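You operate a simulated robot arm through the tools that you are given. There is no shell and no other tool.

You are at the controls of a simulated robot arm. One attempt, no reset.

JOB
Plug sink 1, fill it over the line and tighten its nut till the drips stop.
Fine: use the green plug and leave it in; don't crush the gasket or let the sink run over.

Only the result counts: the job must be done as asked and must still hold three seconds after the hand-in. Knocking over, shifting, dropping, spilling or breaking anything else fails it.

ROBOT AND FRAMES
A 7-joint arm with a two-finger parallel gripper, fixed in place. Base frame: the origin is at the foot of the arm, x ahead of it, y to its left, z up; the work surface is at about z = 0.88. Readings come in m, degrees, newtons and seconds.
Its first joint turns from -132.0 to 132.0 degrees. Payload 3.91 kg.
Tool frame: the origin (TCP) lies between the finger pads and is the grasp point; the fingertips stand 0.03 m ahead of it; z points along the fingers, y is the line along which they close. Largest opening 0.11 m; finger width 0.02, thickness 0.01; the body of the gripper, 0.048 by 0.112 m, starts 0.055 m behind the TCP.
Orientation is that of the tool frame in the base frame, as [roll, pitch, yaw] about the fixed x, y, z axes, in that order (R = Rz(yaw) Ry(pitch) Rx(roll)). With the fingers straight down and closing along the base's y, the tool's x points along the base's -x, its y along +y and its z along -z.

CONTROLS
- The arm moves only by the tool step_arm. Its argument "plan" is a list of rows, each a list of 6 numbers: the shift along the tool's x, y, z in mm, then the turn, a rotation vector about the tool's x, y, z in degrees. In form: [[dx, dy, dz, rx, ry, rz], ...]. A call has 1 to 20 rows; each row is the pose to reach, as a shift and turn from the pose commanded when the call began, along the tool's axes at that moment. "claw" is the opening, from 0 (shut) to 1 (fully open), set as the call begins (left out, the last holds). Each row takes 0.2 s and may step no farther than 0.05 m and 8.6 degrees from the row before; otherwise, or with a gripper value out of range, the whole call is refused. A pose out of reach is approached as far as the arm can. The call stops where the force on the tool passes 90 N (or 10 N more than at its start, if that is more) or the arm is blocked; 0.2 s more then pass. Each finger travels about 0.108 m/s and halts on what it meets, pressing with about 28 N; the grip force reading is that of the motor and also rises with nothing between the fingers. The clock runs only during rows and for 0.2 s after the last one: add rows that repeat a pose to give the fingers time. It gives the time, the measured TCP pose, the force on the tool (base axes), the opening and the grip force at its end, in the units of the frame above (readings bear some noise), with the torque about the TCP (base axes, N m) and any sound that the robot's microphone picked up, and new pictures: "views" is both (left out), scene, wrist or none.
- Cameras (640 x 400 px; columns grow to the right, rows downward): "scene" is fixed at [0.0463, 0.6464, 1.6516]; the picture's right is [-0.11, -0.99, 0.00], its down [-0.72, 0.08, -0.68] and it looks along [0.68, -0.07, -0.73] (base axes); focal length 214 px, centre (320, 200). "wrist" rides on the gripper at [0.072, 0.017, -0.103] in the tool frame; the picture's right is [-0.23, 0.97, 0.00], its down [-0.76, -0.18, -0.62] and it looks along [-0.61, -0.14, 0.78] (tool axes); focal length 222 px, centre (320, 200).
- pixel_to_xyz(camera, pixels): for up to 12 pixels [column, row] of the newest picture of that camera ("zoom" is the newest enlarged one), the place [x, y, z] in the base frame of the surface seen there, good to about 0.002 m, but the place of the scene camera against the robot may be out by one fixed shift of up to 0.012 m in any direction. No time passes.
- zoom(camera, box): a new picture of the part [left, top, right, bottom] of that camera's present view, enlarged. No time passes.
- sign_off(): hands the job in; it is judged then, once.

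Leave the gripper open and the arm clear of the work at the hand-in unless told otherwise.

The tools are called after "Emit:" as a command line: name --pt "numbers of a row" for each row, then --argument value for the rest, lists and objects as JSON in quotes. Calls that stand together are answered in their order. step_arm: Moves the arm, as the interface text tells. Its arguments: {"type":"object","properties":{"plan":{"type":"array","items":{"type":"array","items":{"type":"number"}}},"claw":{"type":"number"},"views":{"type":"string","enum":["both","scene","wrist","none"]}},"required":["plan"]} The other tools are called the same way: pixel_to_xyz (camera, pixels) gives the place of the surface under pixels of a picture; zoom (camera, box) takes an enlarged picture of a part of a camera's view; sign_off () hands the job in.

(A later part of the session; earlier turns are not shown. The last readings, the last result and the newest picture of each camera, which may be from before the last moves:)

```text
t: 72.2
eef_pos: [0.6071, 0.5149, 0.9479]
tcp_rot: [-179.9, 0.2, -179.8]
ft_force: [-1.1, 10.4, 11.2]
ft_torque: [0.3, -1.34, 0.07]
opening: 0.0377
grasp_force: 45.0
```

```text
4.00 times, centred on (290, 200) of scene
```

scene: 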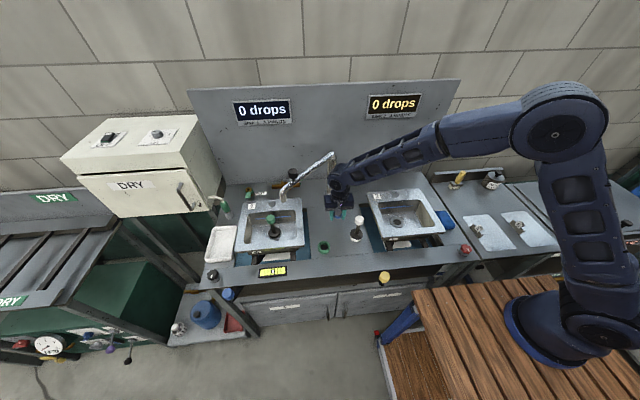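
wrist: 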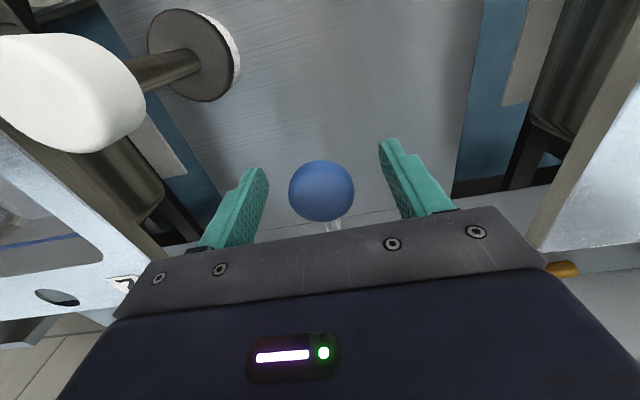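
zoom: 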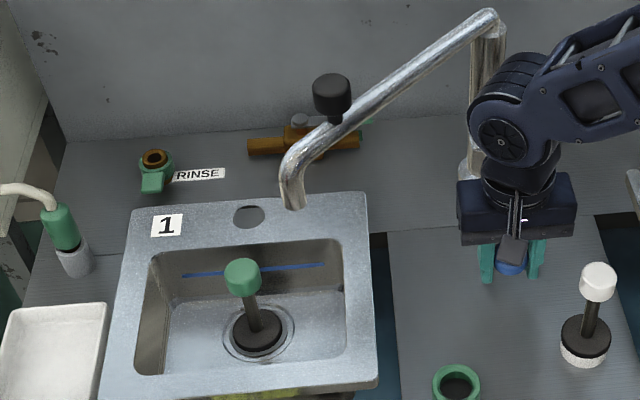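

Still dry at about 9°. The lever keeps yielding at about 10 N, so I'll continue.

Emit:
step_arm --pt "0 0 4 0 0 0" --pt "0 0 8 0 0 0" --pt "0 0 8 0 0 0" --views "scene"

Emit:
zoom --camera "scene" --box '[230, 150, 350, 250]'

Emit:
step_arm --pt "0 0 4 0 0 0" --pt "0 0 8 0 0 0" --pt "0 0 8 0 0 0" --views "scene"

Emit:
zoom --camera "scene" --box '[230, 150, 350, 250]'

```text
t: 73.0
eef_pos: [0.6084, 0.5155, 0.9405]
tcp_rot: [-180.0, 0.3, -179.7]
ft_force: [11.1, 16.9, 11.5]
ft_torque: [-0.12, -1.11, 0.08]
opening: 0.0373
grasp_force: 45.2
```

scene: 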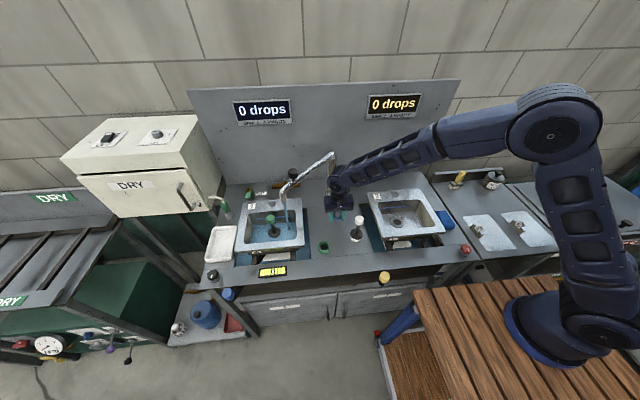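

```text
4.00 times, centred on (290, 200) of scene
```

zoom: 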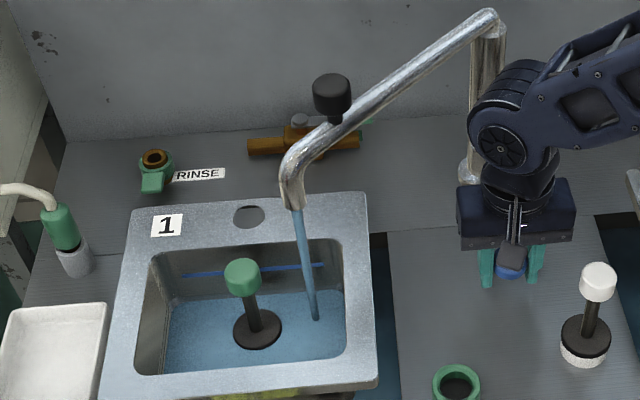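

```text
t: 73.8
eef_pos: [0.6087, 0.5153, 0.9319]
tcp_rot: [180.0, 0.3, -179.7]
ft_force: [23.3, 19.9, 14.5]
ft_torque: [-0.2, -1.03, -0.03]
opening: 0.0374
grasp_force: 44.7
```

scene: 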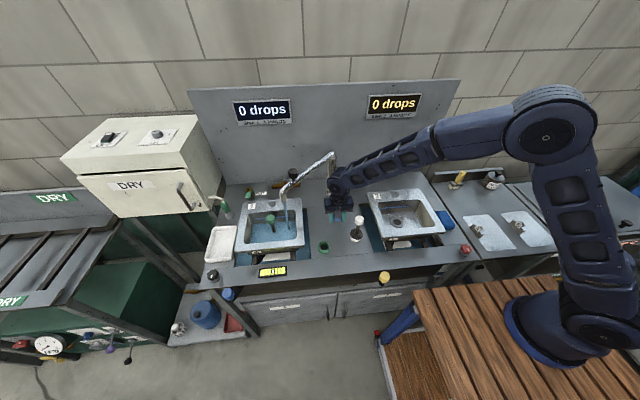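

```text
4.00 times, centred on (290, 200) of scene
```

zoom: 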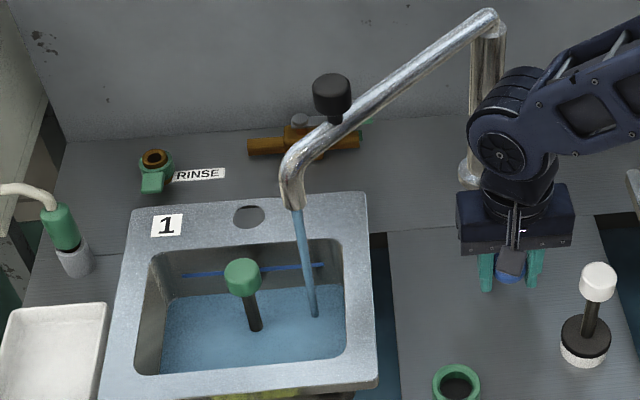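

Water is running and rising fast, about 15 mm per 0.8 s. I'll lift the lever now to shut off near the line.

Emit:
step_arm --pt "0 0 -10 0 0 0" --pt "0 0 -20 0 0 0" --pt "0 0 -26 0 0 0" --views "scene"

Emit:
zoom --camera "scene" --box '[230, 150, 350, 250]'

```text
t: 74.6
eef_pos: [0.6055, 0.5153, 0.9575]
tcp_rot: [-179.8, 0.0, -179.6]
ft_force: [-12.2, 6.2, -6.7]
ft_torque: [0.33, 1.37, 0.17]
opening: 0.0375
grasp_force: 45.0
```

scene: 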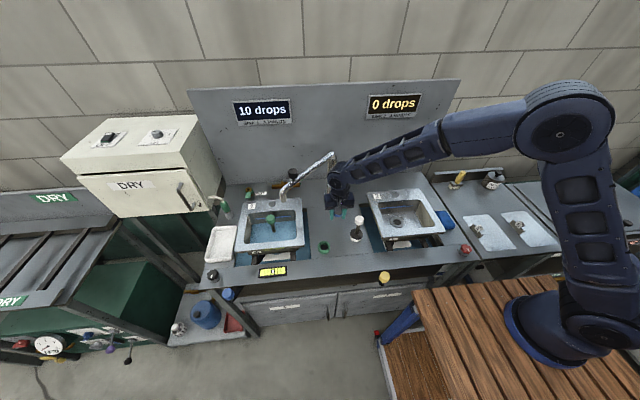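

```text
4.00 times, centred on (290, 200) of scene
```

zoom: 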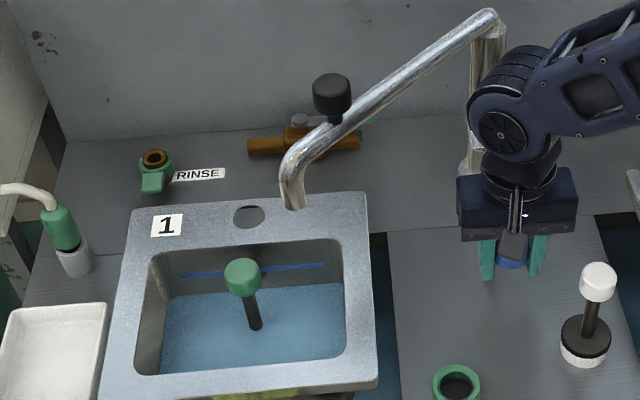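

The flow stopped with the level below the line, and the display now reads 10 drops. I'll measure the water level against the line.

Emit:
zoom --camera "scene" --box '[250, 202, 300, 232]'

Emit:
pixel_to_xyz --camera "scene" --pixels '[[280, 217], [286, 216.8], [263, 219], [280, 225], [265, 235], [290, 230], [280, 235], [280, 222], [286, 221]]'

```text
12.80 times, centred on (275, 217) of scene
```

zoom: 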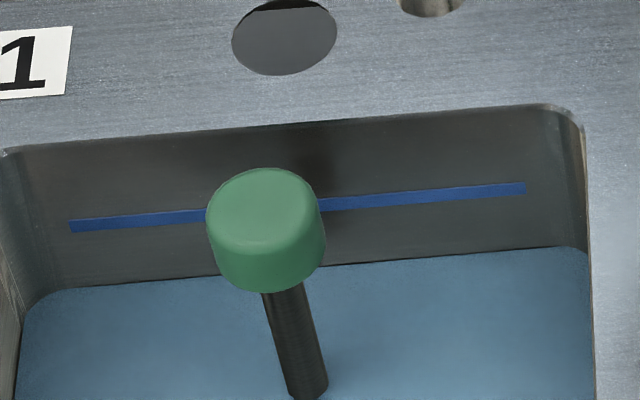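

```text
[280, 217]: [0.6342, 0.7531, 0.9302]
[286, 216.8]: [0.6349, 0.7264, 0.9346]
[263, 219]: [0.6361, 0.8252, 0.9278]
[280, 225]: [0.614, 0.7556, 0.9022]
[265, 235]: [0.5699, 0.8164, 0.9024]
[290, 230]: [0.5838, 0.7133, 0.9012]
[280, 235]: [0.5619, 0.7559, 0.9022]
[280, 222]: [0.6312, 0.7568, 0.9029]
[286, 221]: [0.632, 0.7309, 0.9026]
```

Water is at 0.902 and the line at 0.931 in the scene frame, with the rim at 0.976. I'll add water in one timed burst of about 1.4 s and close within the same call.

Emit:
step_arm --pt "0 0 10 0 0 0" --pt "0 0 21 0 0 0" --pt "0 0 21 0 0 0" --pt "0 0 21 0 0 0" --pt "0 0 21 0 0 0" --pt "0 0 21 0 0 0" --pt "0 0 11 0 0 0" --pt "0 0 0 0 0 0" --views "scene"

Emit:
zoom --camera "scene" --box '[230, 150, 350, 250]'

Emit:
pixel_to_xyz --camera "scene" --pixels '[[280, 225], [265, 235], [290, 230], [280, 235]]'

```text
t: 76.4
eef_pos: [0.6071, 0.5156, 0.9574]
tcp_rot: [-179.8, 0.1, -179.6]
ft_force: [-3.9, 2.7, -7.4]
ft_torque: [0.5, 1.35, 0.12]
opening: 0.0374
grasp_force: 45.1
```

scene: 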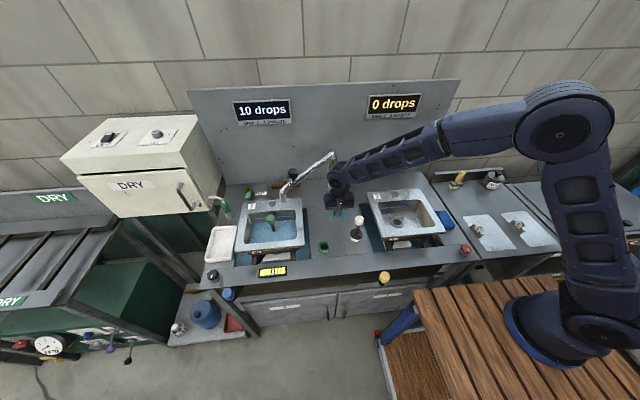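

```text
4.00 times, centred on (290, 200) of scene
```

zoom: 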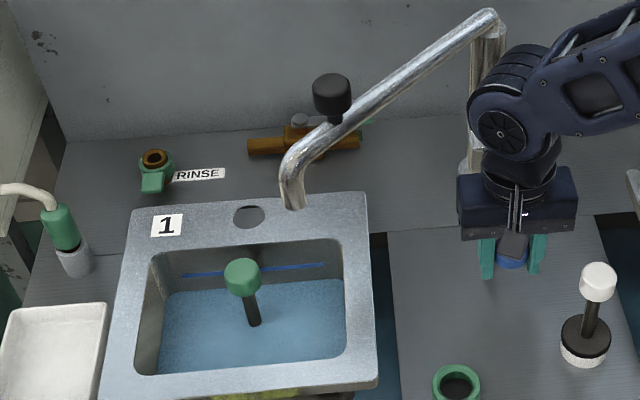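

```text
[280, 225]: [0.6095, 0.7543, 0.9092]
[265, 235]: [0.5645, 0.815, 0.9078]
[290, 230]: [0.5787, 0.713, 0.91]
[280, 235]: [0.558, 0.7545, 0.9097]
```

That gave +7 mm, about 6 mm/s. A longer burst next, aiming for about 0.927.

Emit:
step_arm --pt "0 0 10 0 0 0" --pt "0 0 21 0 0 0" --pt "0 0 21 0 0 0" --pt "0 0 21 0 0 0" --pt "0 0 21 0 0 0" --pt "0 0 21 0 0 0" --pt "0 0 21 0 0 0" --pt "0 0 21 0 0 0" --pt "0 0 21 0 0 0" --pt "0 0 21 0 0 0" --pt "0 0 21 0 0 0" --pt "0 0 21 0 0 0" --pt "0 0 21 0 0 0" --pt "0 0 21 0 0 0" --pt "0 0 11 0 0 0" --pt "0 0 0 0 0 0" --views "scene"

Emit:
zoom --camera "scene" --box '[250, 202, 300, 232]'

Emit:
pixel_to_xyz --camera "scene" --pixels '[[280, 225], [265, 235], [290, 230], [280, 235]]'

```text
t: 79.8
eef_pos: [0.6055, 0.5158, 0.9558]
tcp_rot: [-179.8, 0.0, -179.7]
ft_force: [0.9, 7.1, -7.7]
ft_torque: [0.43, 1.39, 0.2]
opening: 0.0375
grasp_force: 45.0
```

scene: 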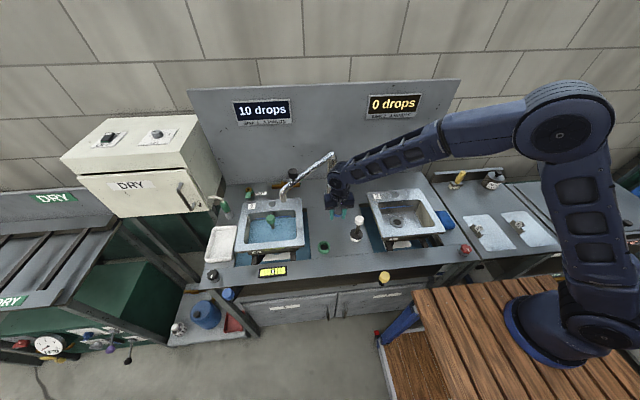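

```text
12.80 times, centred on (275, 217) of scene
```

zoom: 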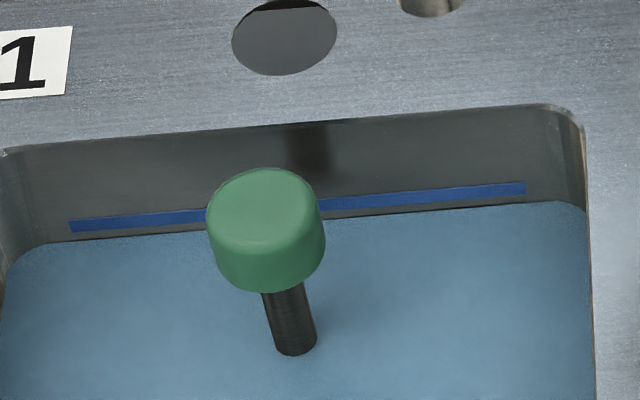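

```text
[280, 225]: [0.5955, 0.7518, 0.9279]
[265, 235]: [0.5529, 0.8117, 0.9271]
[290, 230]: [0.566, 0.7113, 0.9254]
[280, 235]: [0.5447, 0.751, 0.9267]
```

The level is now 0.927, just below the line at 0.931. One more burst of about 14 mm puts it clearly over the line while staying well below the rim.

Emit:
step_arm --pt "0 0 10 0 0 0" --pt "0 0 21 0 0 0" --pt "0 0 21 0 0 0" --pt "0 0 21 0 0 0" --pt "0 0 21 0 0 0" --pt "0 0 21 0 0 0" --pt "0 0 21 0 0 0" --pt "0 0 21 0 0 0" --pt "0 0 21 0 0 0" --pt "0 0 21 0 0 0" --pt "0 0 21 0 0 0" --pt "0 0 11 0 0 0" --pt "0 0 0 0 0 0" --views "scene"

Emit:
zoom --camera "scene" --box '[250, 202, 300, 232]'

Emit:
pixel_to_xyz --camera "scene" --pixels '[[280, 225], [265, 235], [290, 230], [280, 235]]'

```text
t: 82.6
eef_pos: [0.6063, 0.5153, 0.9569]
tcp_rot: [-179.9, 0.1, -179.6]
ft_force: [-8.8, 17.8, -6.2]
ft_torque: [0.48, 1.29, 0.19]
opening: 0.0376
grasp_force: 45.0
```

scene: 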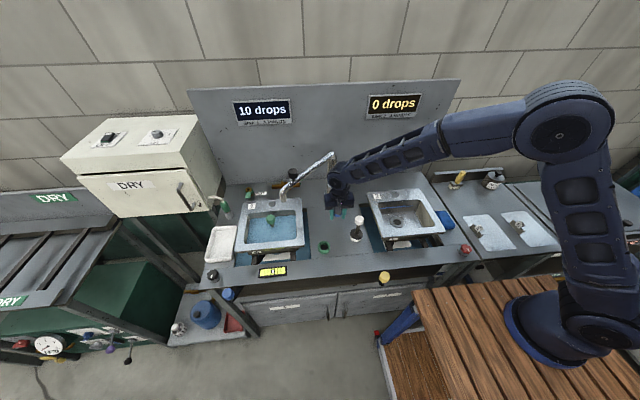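

```text
12.80 times, centred on (275, 217) of scene
```

zoom: 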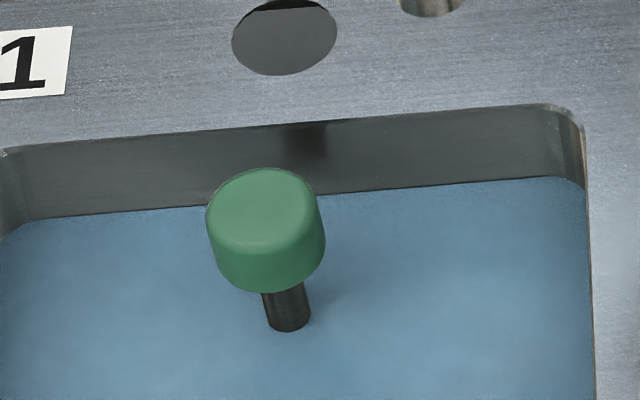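

```text
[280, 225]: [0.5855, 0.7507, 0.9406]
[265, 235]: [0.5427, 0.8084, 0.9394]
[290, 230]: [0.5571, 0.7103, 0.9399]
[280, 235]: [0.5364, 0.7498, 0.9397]
```

The water is at 0.940, over the line by about 8 mm with 36 mm to the rim. I'll raise the tap lever fully to its closed stop and release it.

Emit:
step_arm --pt "0 0 -6 0 0 0" --pt "0 0 -12 0 0 0" --pt "0 0 -17 0 0 0" --pt "0 0 -17 0 0 0" --views "wrist"

Emit:
pixel_to_xyz --camera "wrist" --pixels '[[320, 180], [320, 195], [320, 210], [310, 195], [330, 195]]'

Emit:
step_arm --pt "0 0 2 0 0 0" --pt "0 0 2 0 0 0" --pt "0 0 -40 0 0 0" --pt "0 0 -85 0 0 0" --pt "0 0 -130 0 0 0" --pt "0 0 -175 0 0 0" --pt "0 0 -200 0 0 0" --claw 0.8

Emit:
zoom --camera "scene" --box '[190, 180, 310, 310]'

```text
t: 83.6
eef_pos: [0.6083, 0.5147, 0.9732]
tcp_rot: [-179.8, 0.1, -179.7]
ft_force: [-3.9, 18.9, -43.4]
ft_torque: [0.24, 0.09, 0.02]
opening: 0.0378
grasp_force: 44.6
```

wrist: 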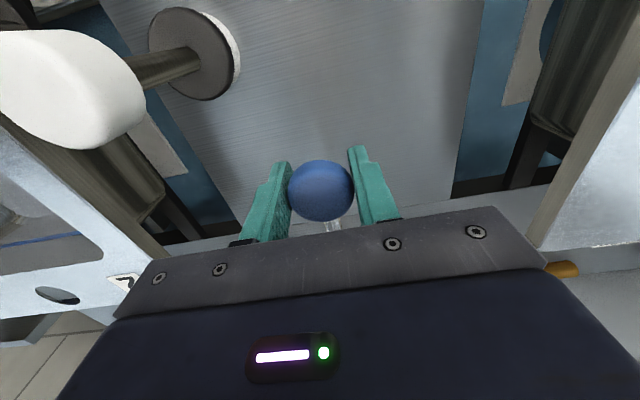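

```text
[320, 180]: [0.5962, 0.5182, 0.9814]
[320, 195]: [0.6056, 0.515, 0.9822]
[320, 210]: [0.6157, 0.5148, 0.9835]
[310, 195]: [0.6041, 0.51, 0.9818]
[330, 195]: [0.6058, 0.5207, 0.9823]
```

```text
t: 85.2
eef_pos: [0.6085, 0.5155, 1.1752]
tcp_rot: [-179.9, 0.2, -179.7]
ft_force: [-0.6, -0.5, -0.7]
ft_torque: [0.01, 0.02, 0.02]
opening: 0.0879
grasp_force: 0.3
```

scene: 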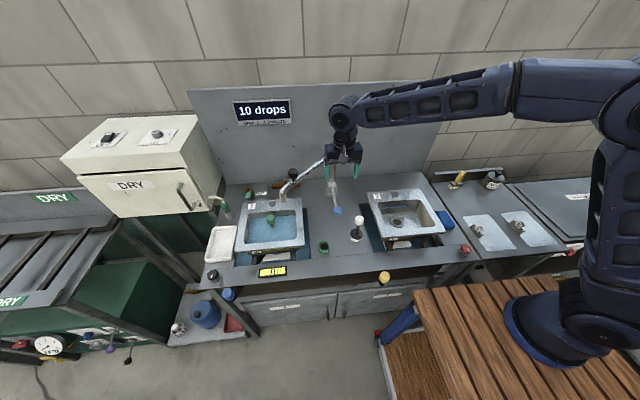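
wrist: 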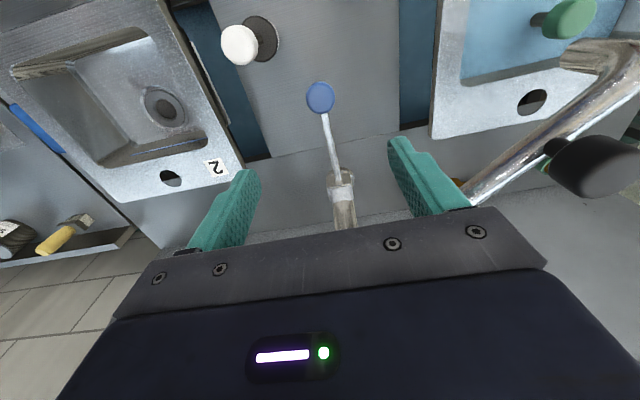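

```text
3.08 times, centred on (250, 245) of scene
```

zoom: 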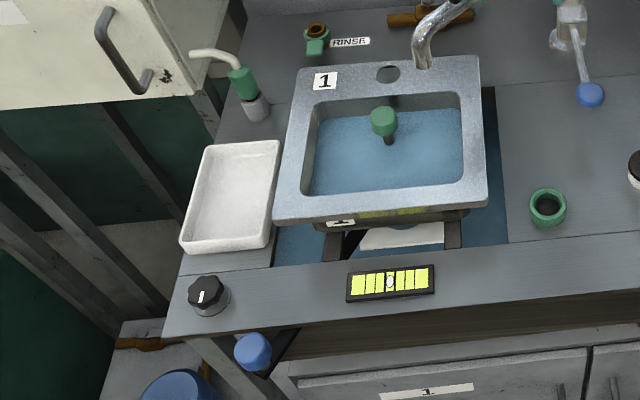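

The tap is at its closed stop (0.982) and the display still shows 10 drops. Next is the sink-1 nut wrench, the blue knob near (0.342, 0.918, 0.918) at the bench front. I'll move there for a close look.

Emit:
step_arm --pt "25 35 -20 0 0 0" --pt "50 71 -20 0 0 0" --pt "75 107 -20 0 0 0" --pt "100 143 -20 0 0 0" --pt "125 179 -20 0 0 0" --pt "150 215 -15 0 0 0" --pt "175 251 -5 0 0 0" --pt "200 287 5 0 0 0" --pt "225 323 15 0 0 0" --pt "250 359 25 0 0 0" --pt "258 370 25 0 0 0" --pt "258 370 25 0 0 0" --claw 0.8

Emit:
zoom --camera "wrist" --box '[220, 0, 460, 170]'

```text
t: 87.8
eef_pos: [0.3473, 0.8843, 1.1497]
tcp_rot: [-179.8, 0.2, -179.7]
ft_force: [0.4, 0.7, 0.2]
ft_torque: [-0.01, 0.02, 0.01]
opening: 0.088
grasp_force: 0.1
```

scene: 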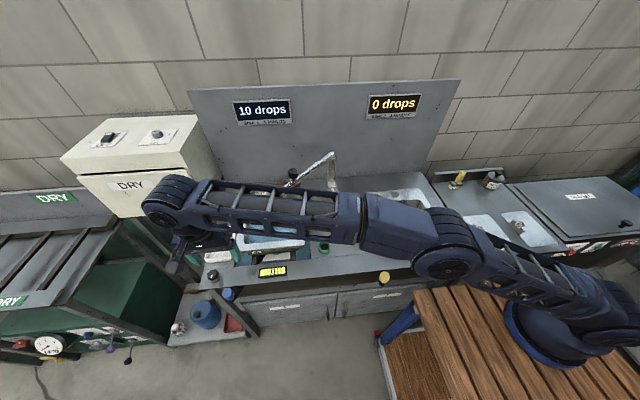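
wrist: 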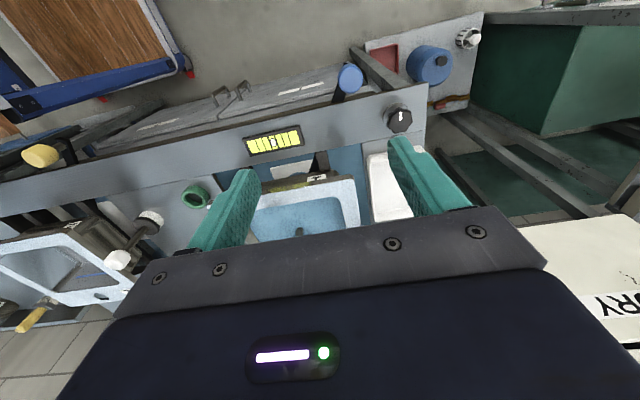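

```text
2.35 times, centred on (340, 85) of wrist
```

zoom: 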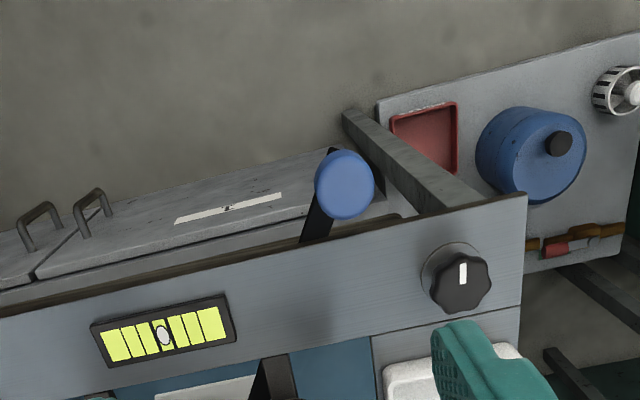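

I can see the blue wrench knob at (350,79) on its black lever. I'll measure it.

Emit:
pixel_to_xyz --camera "wrist" --pixels '[[350, 78], [343, 78], [358, 78], [350, 70], [350, 86], [338, 97], [335, 101], [345, 92], [349, 65], [330, 108], [351, 74]]'

Emit:
zoom --camera "wrist" --box '[320, 50, 380, 110]'

Emit:
zoom --camera "scene" --box '[205, 270, 265, 310]'

Emit:
pixel_to_xyz --camera "scene" --pixels '[[228, 291], [232, 301], [234, 300], [240, 290], [244, 286], [228, 297], [224, 294], [234, 294]]'

```text
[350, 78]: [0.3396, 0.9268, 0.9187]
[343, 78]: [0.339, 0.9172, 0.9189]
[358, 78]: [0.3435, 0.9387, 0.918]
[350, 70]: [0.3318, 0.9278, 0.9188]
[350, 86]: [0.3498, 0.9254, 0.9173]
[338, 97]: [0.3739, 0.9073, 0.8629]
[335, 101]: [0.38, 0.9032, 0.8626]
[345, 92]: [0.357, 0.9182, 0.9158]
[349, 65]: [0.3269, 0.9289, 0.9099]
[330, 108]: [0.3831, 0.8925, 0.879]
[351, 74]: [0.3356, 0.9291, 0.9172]
```

```text
6.67 times, centred on (350, 80) of wrist
```

zoom: 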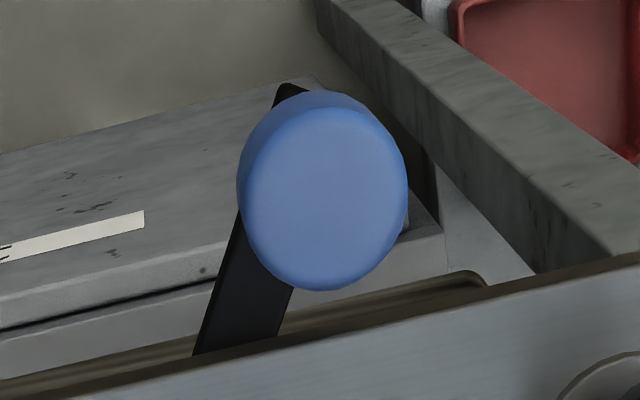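

```text
10.00 times, centred on (235, 290) of scene
```

zoom: 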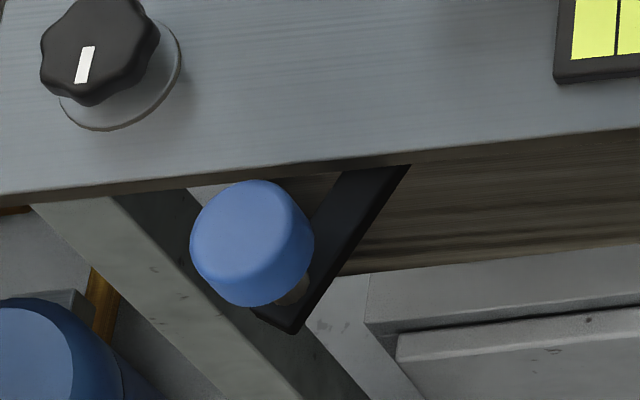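

```text
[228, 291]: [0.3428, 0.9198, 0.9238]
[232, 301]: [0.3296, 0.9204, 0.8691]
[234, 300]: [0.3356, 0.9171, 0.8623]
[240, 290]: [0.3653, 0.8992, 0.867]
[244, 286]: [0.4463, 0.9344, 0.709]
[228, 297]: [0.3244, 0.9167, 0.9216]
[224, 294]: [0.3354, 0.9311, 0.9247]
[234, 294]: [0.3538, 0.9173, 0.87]
```

The wrench knob centre is at about (0.340, 0.926), its top at 0.918 and the lever at 0.862. It pivots about the drain axis with a 0.284 m arm. I'll descend around the knob.

Emit:
step_arm --pt "4 20 30 0 0 0" --pt "7 41 70 0 0 0" --pt "7 41 115 0 0 0" --pt "7 41 160 0 0 0" --pt "7 41 200 0 0 0" --pt "7 41 200 0 0 0" --claw 0.8

Emit:
pixel_to_xyz --camera "wrist" --pixels '[[320, 130], [320, 140], [320, 120], [310, 130], [330, 130], [300, 130], [340, 130]]'

```text
t: 89.2
eef_pos: [0.3407, 0.9247, 0.9483]
tcp_rot: [-179.8, 0.2, -179.7]
ft_force: [-0.1, 0.4, -0.6]
ft_torque: [0.01, 0.0, -0.04]
opening: 0.088
grasp_force: 0.1
out of reach, approached as far as the arm can: row 2
```

scene: 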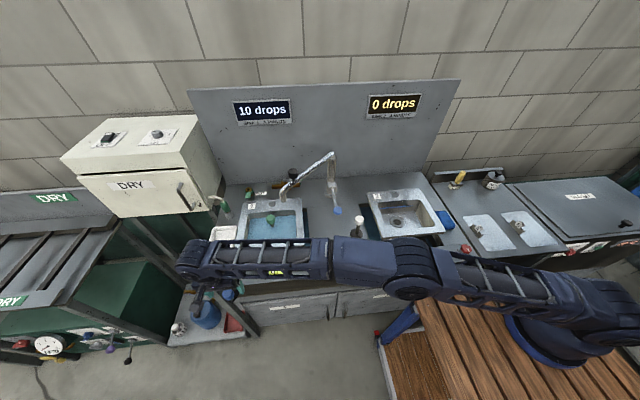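
wrist: 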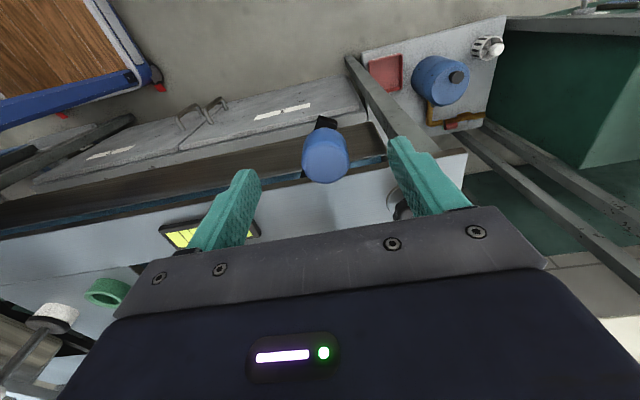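

```text
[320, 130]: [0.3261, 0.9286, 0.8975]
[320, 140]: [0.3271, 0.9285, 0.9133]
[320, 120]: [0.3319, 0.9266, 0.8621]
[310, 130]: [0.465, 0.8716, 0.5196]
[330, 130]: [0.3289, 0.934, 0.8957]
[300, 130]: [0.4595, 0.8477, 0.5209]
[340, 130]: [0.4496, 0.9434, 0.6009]
```

Centred within about 2 mm. I'll lower 43 mm and close on the knob.

Emit:
step_arm --pt "0 2 22 0 0 0" --pt "0 2 43 0 0 0" --pt "0 2 43 0 0 0" --claw 0.8 --views "none"

Emit:
step_arm --pt "0 0 0 0 0 0" --pt "0 0 0 0 0 0" --pt "0 0 0 0 0 0" --claw 0.15

```text
t: 90.0
eef_pos: [0.3407, 0.9257, 0.906]
tcp_rot: [-179.9, 0.3, -179.6]
ft_force: [-0.3, 0.3, 0.5]
ft_torque: [0.02, 0.01, 0.01]
opening: 0.0881
grasp_force: 0.0
```

```text
t: 90.8
eef_pos: [0.3391, 0.9258, 0.9046]
tcp_rot: [-179.9, 0.2, -179.6]
ft_force: [-3.5, 2.4, 0.1]
ft_torque: [0.59, 0.01, 0.03]
opening: 0.0335
grasp_force: 44.6
```

scene: 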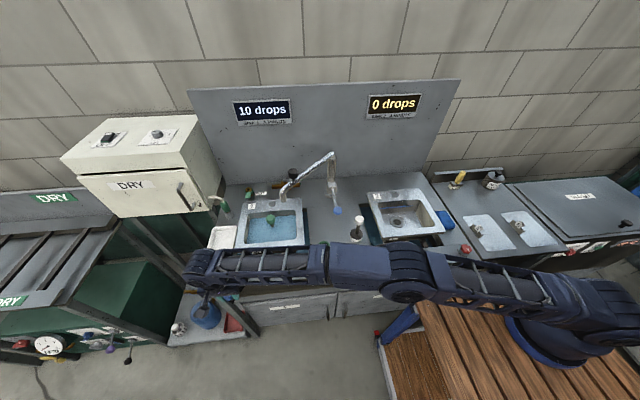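
wrist: 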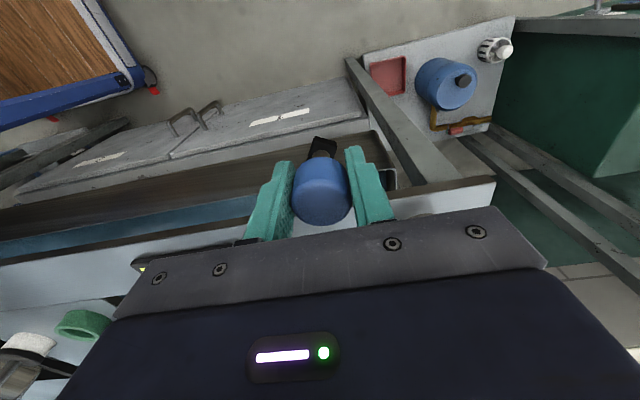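

Gripped with low strain and the display at 10. Tightening a nut from below means the lever moves counter-clockwise seen from above, so −y along the arc. I'll test 3°.

Emit:
step_arm --pt "2.4 -4.4 0 0 0 -1" --pt "4.7 -8.7 0 0 0 -2" --pt "6.9 -13.1 0 0 0 -3" --pt "6.9 -13.1 0 0 0 -3" --views "scene"

Emit:
zoom --camera "scene" --box '[190, 90, 440, 140]'

```text
t: 91.8
eef_pos: [0.3328, 0.9145, 0.9052]
tcp_rot: [-179.9, 0.2, -176.6]
ft_force: [-6.4, 3.7, -3.8]
ft_torque: [0.64, -0.2, 0.23]
opening: 0.0336
grasp_force: 45.0
```

scene: 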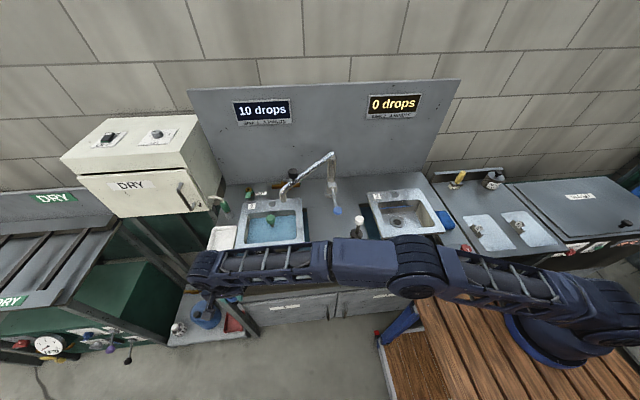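

```text
2.56 times, centred on (315, 115) of scene
```

zoom: 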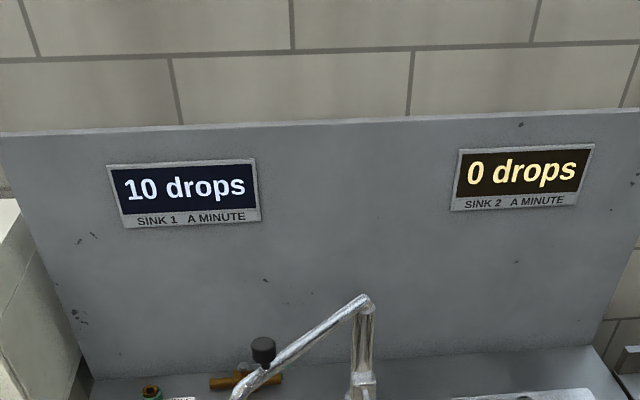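

The lever moved freely (about 4 N) and the display still reads 10. In the tool frame the arc repeats, so I'll go another 3°.

Emit:
step_arm --pt "2.4 -4.4 0 0 0 -1" --pt "4.7 -8.7 0 0 0 -2" --pt "6.9 -13.1 0 0 0 -3" --pt "6.9 -13.1 0 0 0 -3" --views "scene"

Emit:
zoom --camera "scene" --box '[225, 95, 305, 135]'

```text
t: 92.8
eef_pos: [0.3265, 0.8998, 0.9049]
tcp_rot: [-179.9, 0.2, -173.5]
ft_force: [-12.4, 5.1, -3.3]
ft_torque: [0.61, 0.11, 0.17]
opening: 0.0338
grasp_force: 45.1
```

scene: 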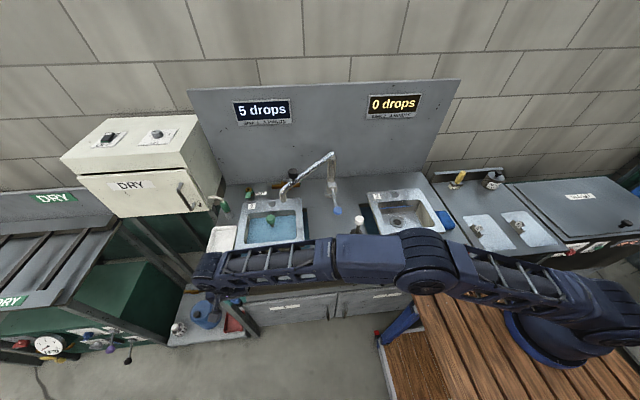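

```text
8.00 times, centred on (265, 115) of scene
```

zoom: 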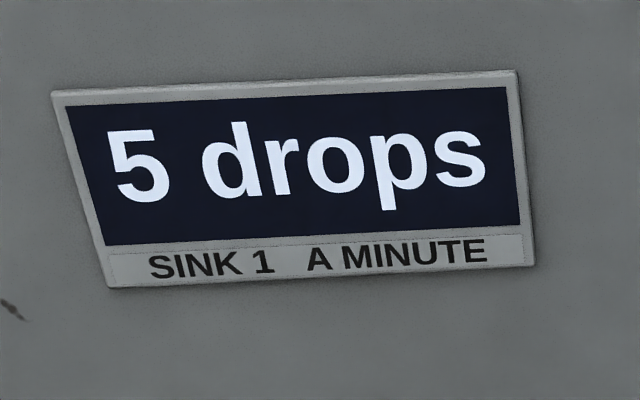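

It's working: down to 5 drops. I'll proceed in 1° steps, also easing the radial load (−12 N in x) by 1 mm outward.

Emit:
step_arm --pt "2 -2.2 0 0 0 -0.5" --pt "3.4 -4.4 0 0 0 -1" --pt "3.4 -4.4 0 0 0 -1" --pt "3.4 -4.4 0 0 0 -1" --views "scene"

Emit:
zoom --camera "scene" --box '[225, 95, 305, 135]'

```text
t: 93.8
eef_pos: [0.3248, 0.8954, 0.9052]
tcp_rot: [-179.9, 0.2, -172.8]
ft_force: [-8.0, 3.1, 2.2]
ft_torque: [0.7, 0.07, 0.12]
opening: 0.0338
grasp_force: 44.9
```

scene: 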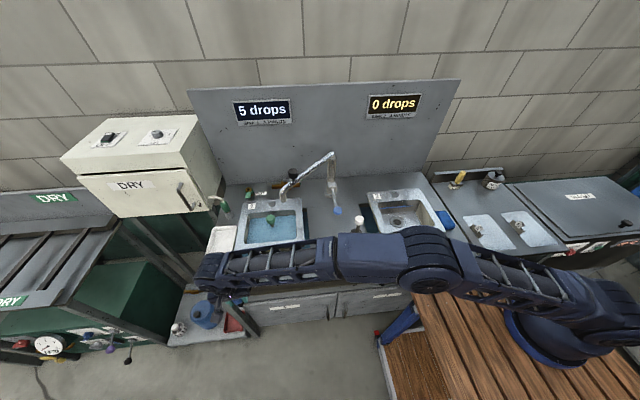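

```text
8.00 times, centred on (265, 115) of scene
```

zoom: 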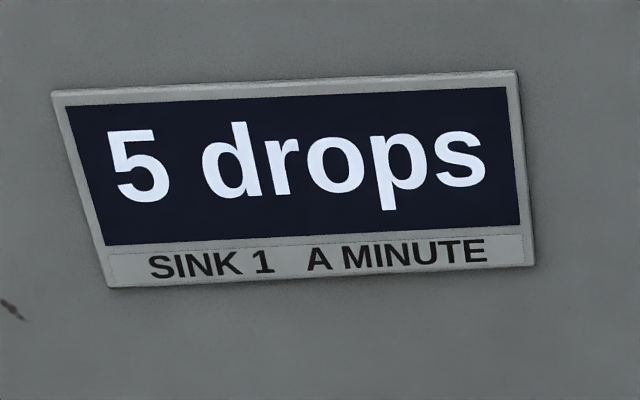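

Still 5. Another 1°.

Emit:
step_arm --pt "1.2 -2.2 0 0 0 -0.5" --pt "2.4 -4.4 0 0 0 -1" --pt "2.4 -4.4 0 0 0 -1" --pt "2.4 -4.4 0 0 0 -1" --views "scene"

Emit:
zoom --camera "scene" --box '[225, 95, 305, 135]'

```text
t: 94.8
eef_pos: [0.3228, 0.8911, 0.9062]
tcp_rot: [-179.9, 0.1, -171.8]
ft_force: [-3.6, 0.5, 3.4]
ft_torque: [0.36, 0.07, -0.05]
opening: 0.0335
grasp_force: 45.0
```

scene: 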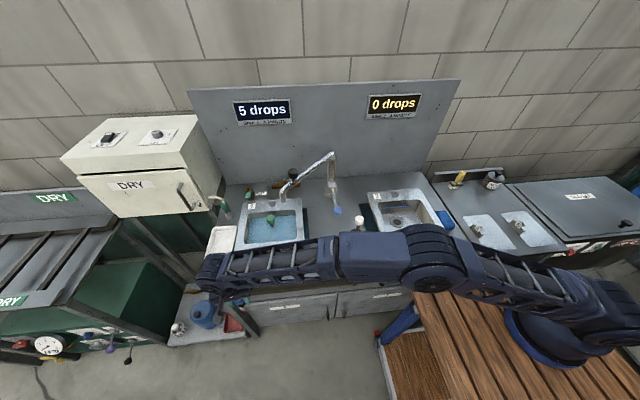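

```text
8.00 times, centred on (265, 115) of scene
```

zoom: 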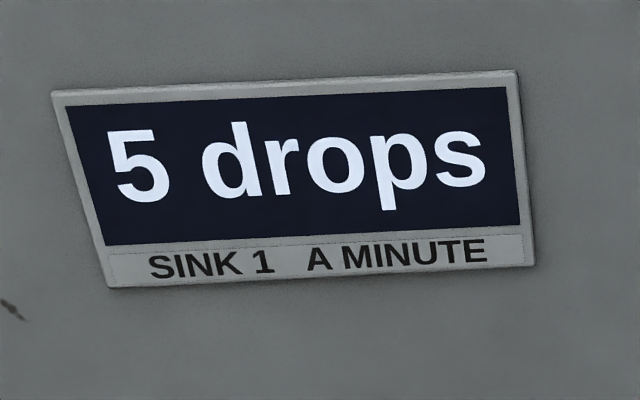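

Still 5. I'll dwell about 2 s to see whether the display lags.

Emit:
step_arm --pt "0 0 0 0 0 0" --pt "0 0 0 0 0 0" --pt "0 0 0 0 0 0" --pt "0 0 0 0 0 0" --pt "0 0 0 0 0 0" --pt "0 0 0 0 0 0" --pt "0 0 0 0 0 0" --pt "0 0 0 0 0 0" --pt "0 0 0 0 0 0" --pt "0 0 0 0 0 0" --views "scene"

Emit:
step_arm --pt "1.2 -2.2 0 0 0 -0.5" --pt "2.4 -4.4 0 0 0 -1" --pt "2.4 -4.4 0 0 0 -1" --pt "2.4 -4.4 0 0 0 -1" --views "scene"

```text
t: 97.0
eef_pos: [0.323, 0.8903, 0.9055]
tcp_rot: [-179.9, 0.2, -171.7]
ft_force: [2.6, -0.7, 4.6]
ft_torque: [0.57, -0.03, 0.06]
opening: 0.0335
grasp_force: 45.3
```

scene: 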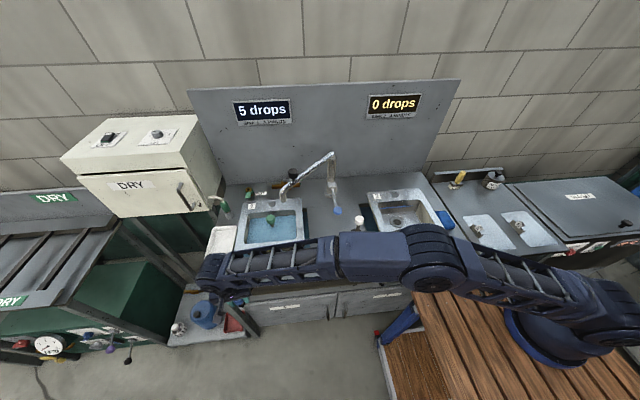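

```text
t: 98.0
eef_pos: [0.3209, 0.8861, 0.9045]
tcp_rot: [-179.9, 0.1, -170.6]
ft_force: [0.2, -0.4, 8.8]
ft_torque: [0.75, -0.11, 0.2]
opening: 0.0337
grasp_force: 45.3
```

scene: 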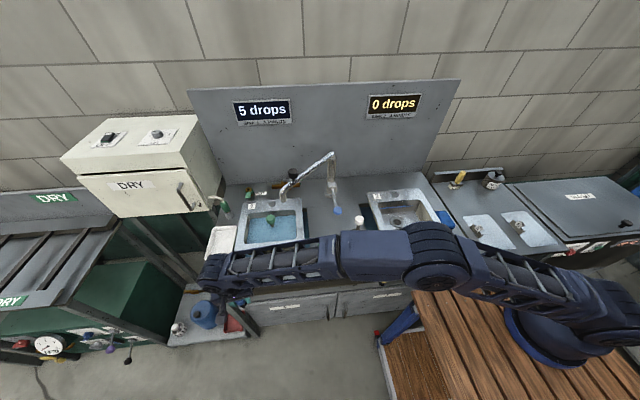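

No lag, still 5. I'll continue in 1° steps.

Emit:
step_arm --pt "1.2 -2.2 -0.5 0 0 -0.5" --pt "2.4 -4.4 -0.5 0 0 -1" --pt "2.4 -4.4 -0.5 0 0 -1" --views "scene"

Emit:
zoom --camera "scene" --box '[225, 95, 305, 135]'

```text
t: 98.8
eef_pos: [0.3185, 0.8815, 0.9051]
tcp_rot: [-179.8, 0.1, -169.6]
ft_force: [0.3, -1.1, -0.6]
ft_torque: [0.55, -0.13, -0.14]
opening: 0.0337
grasp_force: 45.2
```

scene: 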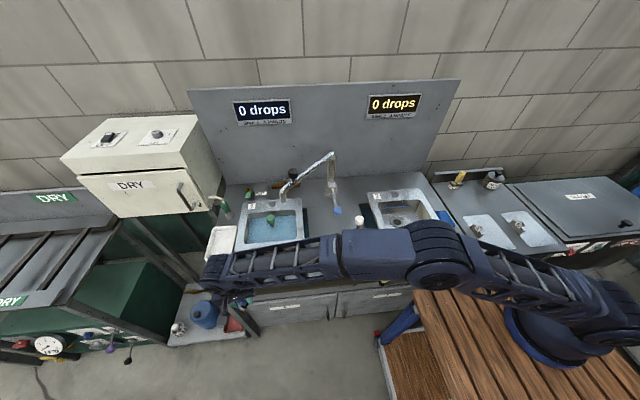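

```text
8.00 times, centred on (265, 115) of scene
```

zoom: 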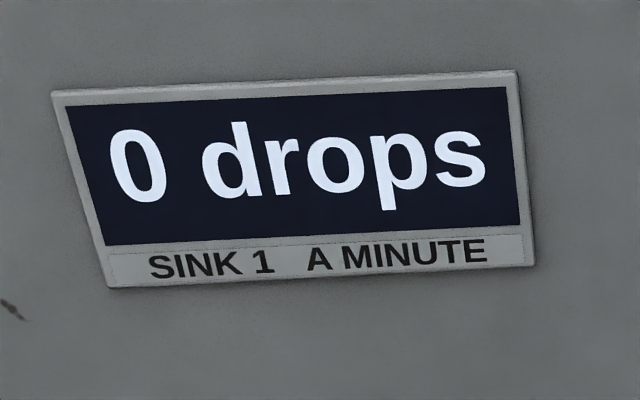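

0 drops. I'll hold briefly, then open the fingers and check that it stays at 0.

Emit:
step_arm --pt "0 0 0 0 0 0" --pt "0 0 0 0 0 0" --pt "0 0 0 0 0 0" --claw 0.7 --views "scene"

Emit:
zoom --camera "scene" --box '[225, 95, 305, 135]'

```text
t: 99.6
eef_pos: [0.3188, 0.8822, 0.9071]
tcp_rot: [-179.8, 0.1, -169.6]
ft_force: [0.5, -0.2, -0.4]
ft_torque: [-0.01, -0.03, -0.01]
opening: 0.077
grasp_force: 0.0
```

scene: 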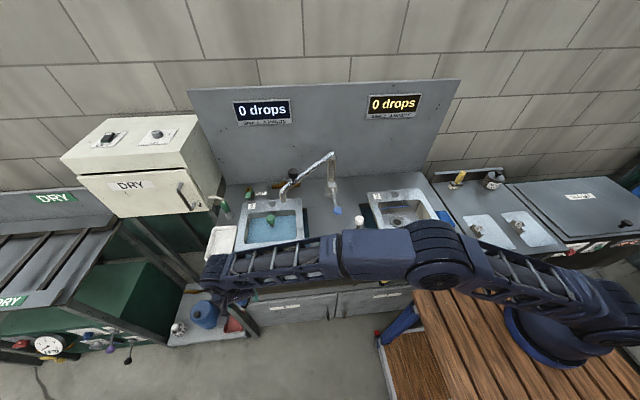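

```text
8.00 times, centred on (265, 115) of scene
```

zoom: 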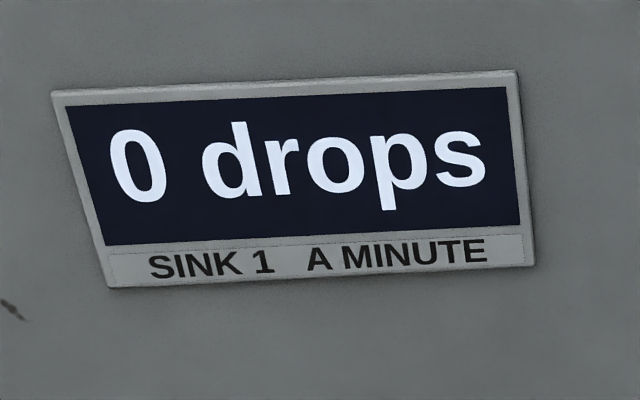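

It holds at 0 after release. The readings came in coarse steps of 10/5/0, so I'll re-grip and add a slight 1° margin, watching the force so the gasket isn't overloaded.

Emit:
step_arm --pt "0 0 1 0 0 0" --pt "0 0 1 0 0 0" --pt "0 0 1 0 0 0" --claw 0.15 --views "none"

Emit:
step_arm --pt "1.2 -2.2 0 0 0 -0.5" --pt "2.4 -4.4 0 0 0 -1" --pt "2.4 -4.4 0 0 0 -1" --views "scene"

```text
t: 100.4
eef_pos: [0.3195, 0.8802, 0.9061]
tcp_rot: [-179.8, 0.3, -169.6]
ft_force: [2.1, -0.2, 1.4]
ft_torque: [0.61, 0.03, 0.08]
opening: 0.0338
grasp_force: 44.7
```

```text
t: 101.2
eef_pos: [0.3177, 0.8759, 0.9052]
tcp_rot: [-179.9, 0.2, -168.7]
ft_force: [2.1, 1.2, 4.8]
ft_torque: [0.73, 0.01, 0.12]
opening: 0.0334
grasp_force: 44.9
```

scene: 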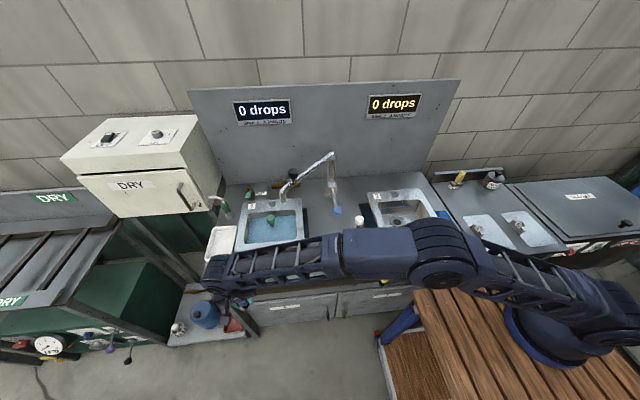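

Still 0, with almost no load, so I'll stop tightening there. I'll open, rise straight up and retreat.

Emit:
step_arm --pt "0 0 0 0 0 0" --pt "0 0 0 0 0 0" --pt "0 0 -40 0 0 0" --pt "0 0 -85 0 0 0" --pt "0 0 -130 0 0 0" --pt "0 0 -175 0 0 0" --pt "0 0 -220 0 0 0" --pt "0 -40 -240 0 0 0" --pt "0 -85 -260 0 0 0" --pt "0 -130 -280 0 0 0" --pt "0 -175 -300 0 0 0" --pt "0 -215 -320 0 0 0" --pt "0 -215 -320 0 0 0" --claw 0.9

Emit:
zoom --camera "scene" --box '[190, 90, 350, 310]'

Emit:
zoom --camera "scene" --box '[220, 180, 310, 260]'

Emit:
pixel_to_xyz --camera "scene" --pixels '[[280, 225], [265, 235], [290, 230], [280, 235]]'

```text
t: 104.0
eef_pos: [0.3593, 0.6657, 1.2248]
tcp_rot: [-179.9, 0.2, -168.6]
ft_force: [-0.2, 0.4, 0.2]
ft_torque: [-0.04, 0.04, 0.03]
opening: 0.099
grasp_force: 0.0
```

scene: 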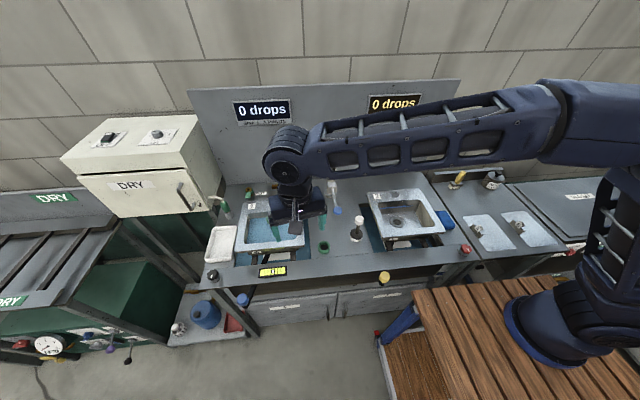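
wrist: 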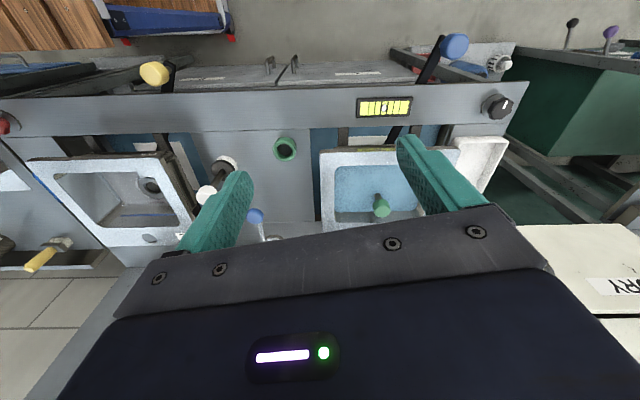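

```text
1.82 times, centred on (270, 200) of scene
```

zoom: 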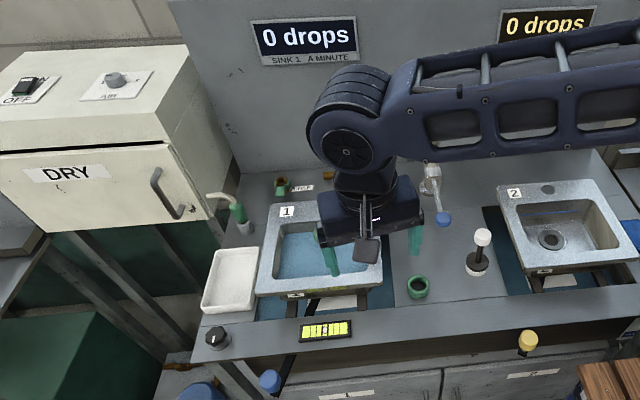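

```text
5.00 times, centred on (265, 220) of scene
```

zoom: 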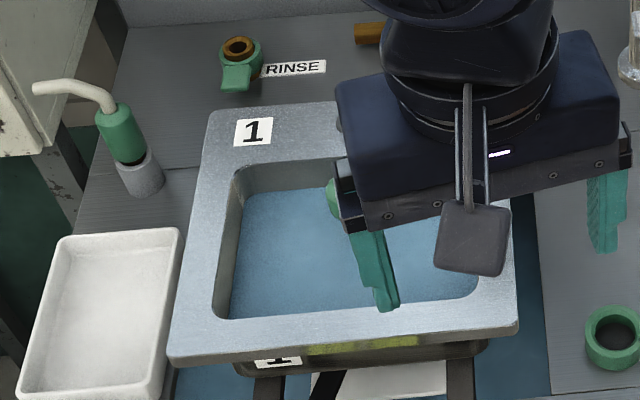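

```text
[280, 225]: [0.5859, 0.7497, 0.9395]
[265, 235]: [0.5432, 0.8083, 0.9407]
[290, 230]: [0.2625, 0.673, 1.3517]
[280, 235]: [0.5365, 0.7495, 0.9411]
```

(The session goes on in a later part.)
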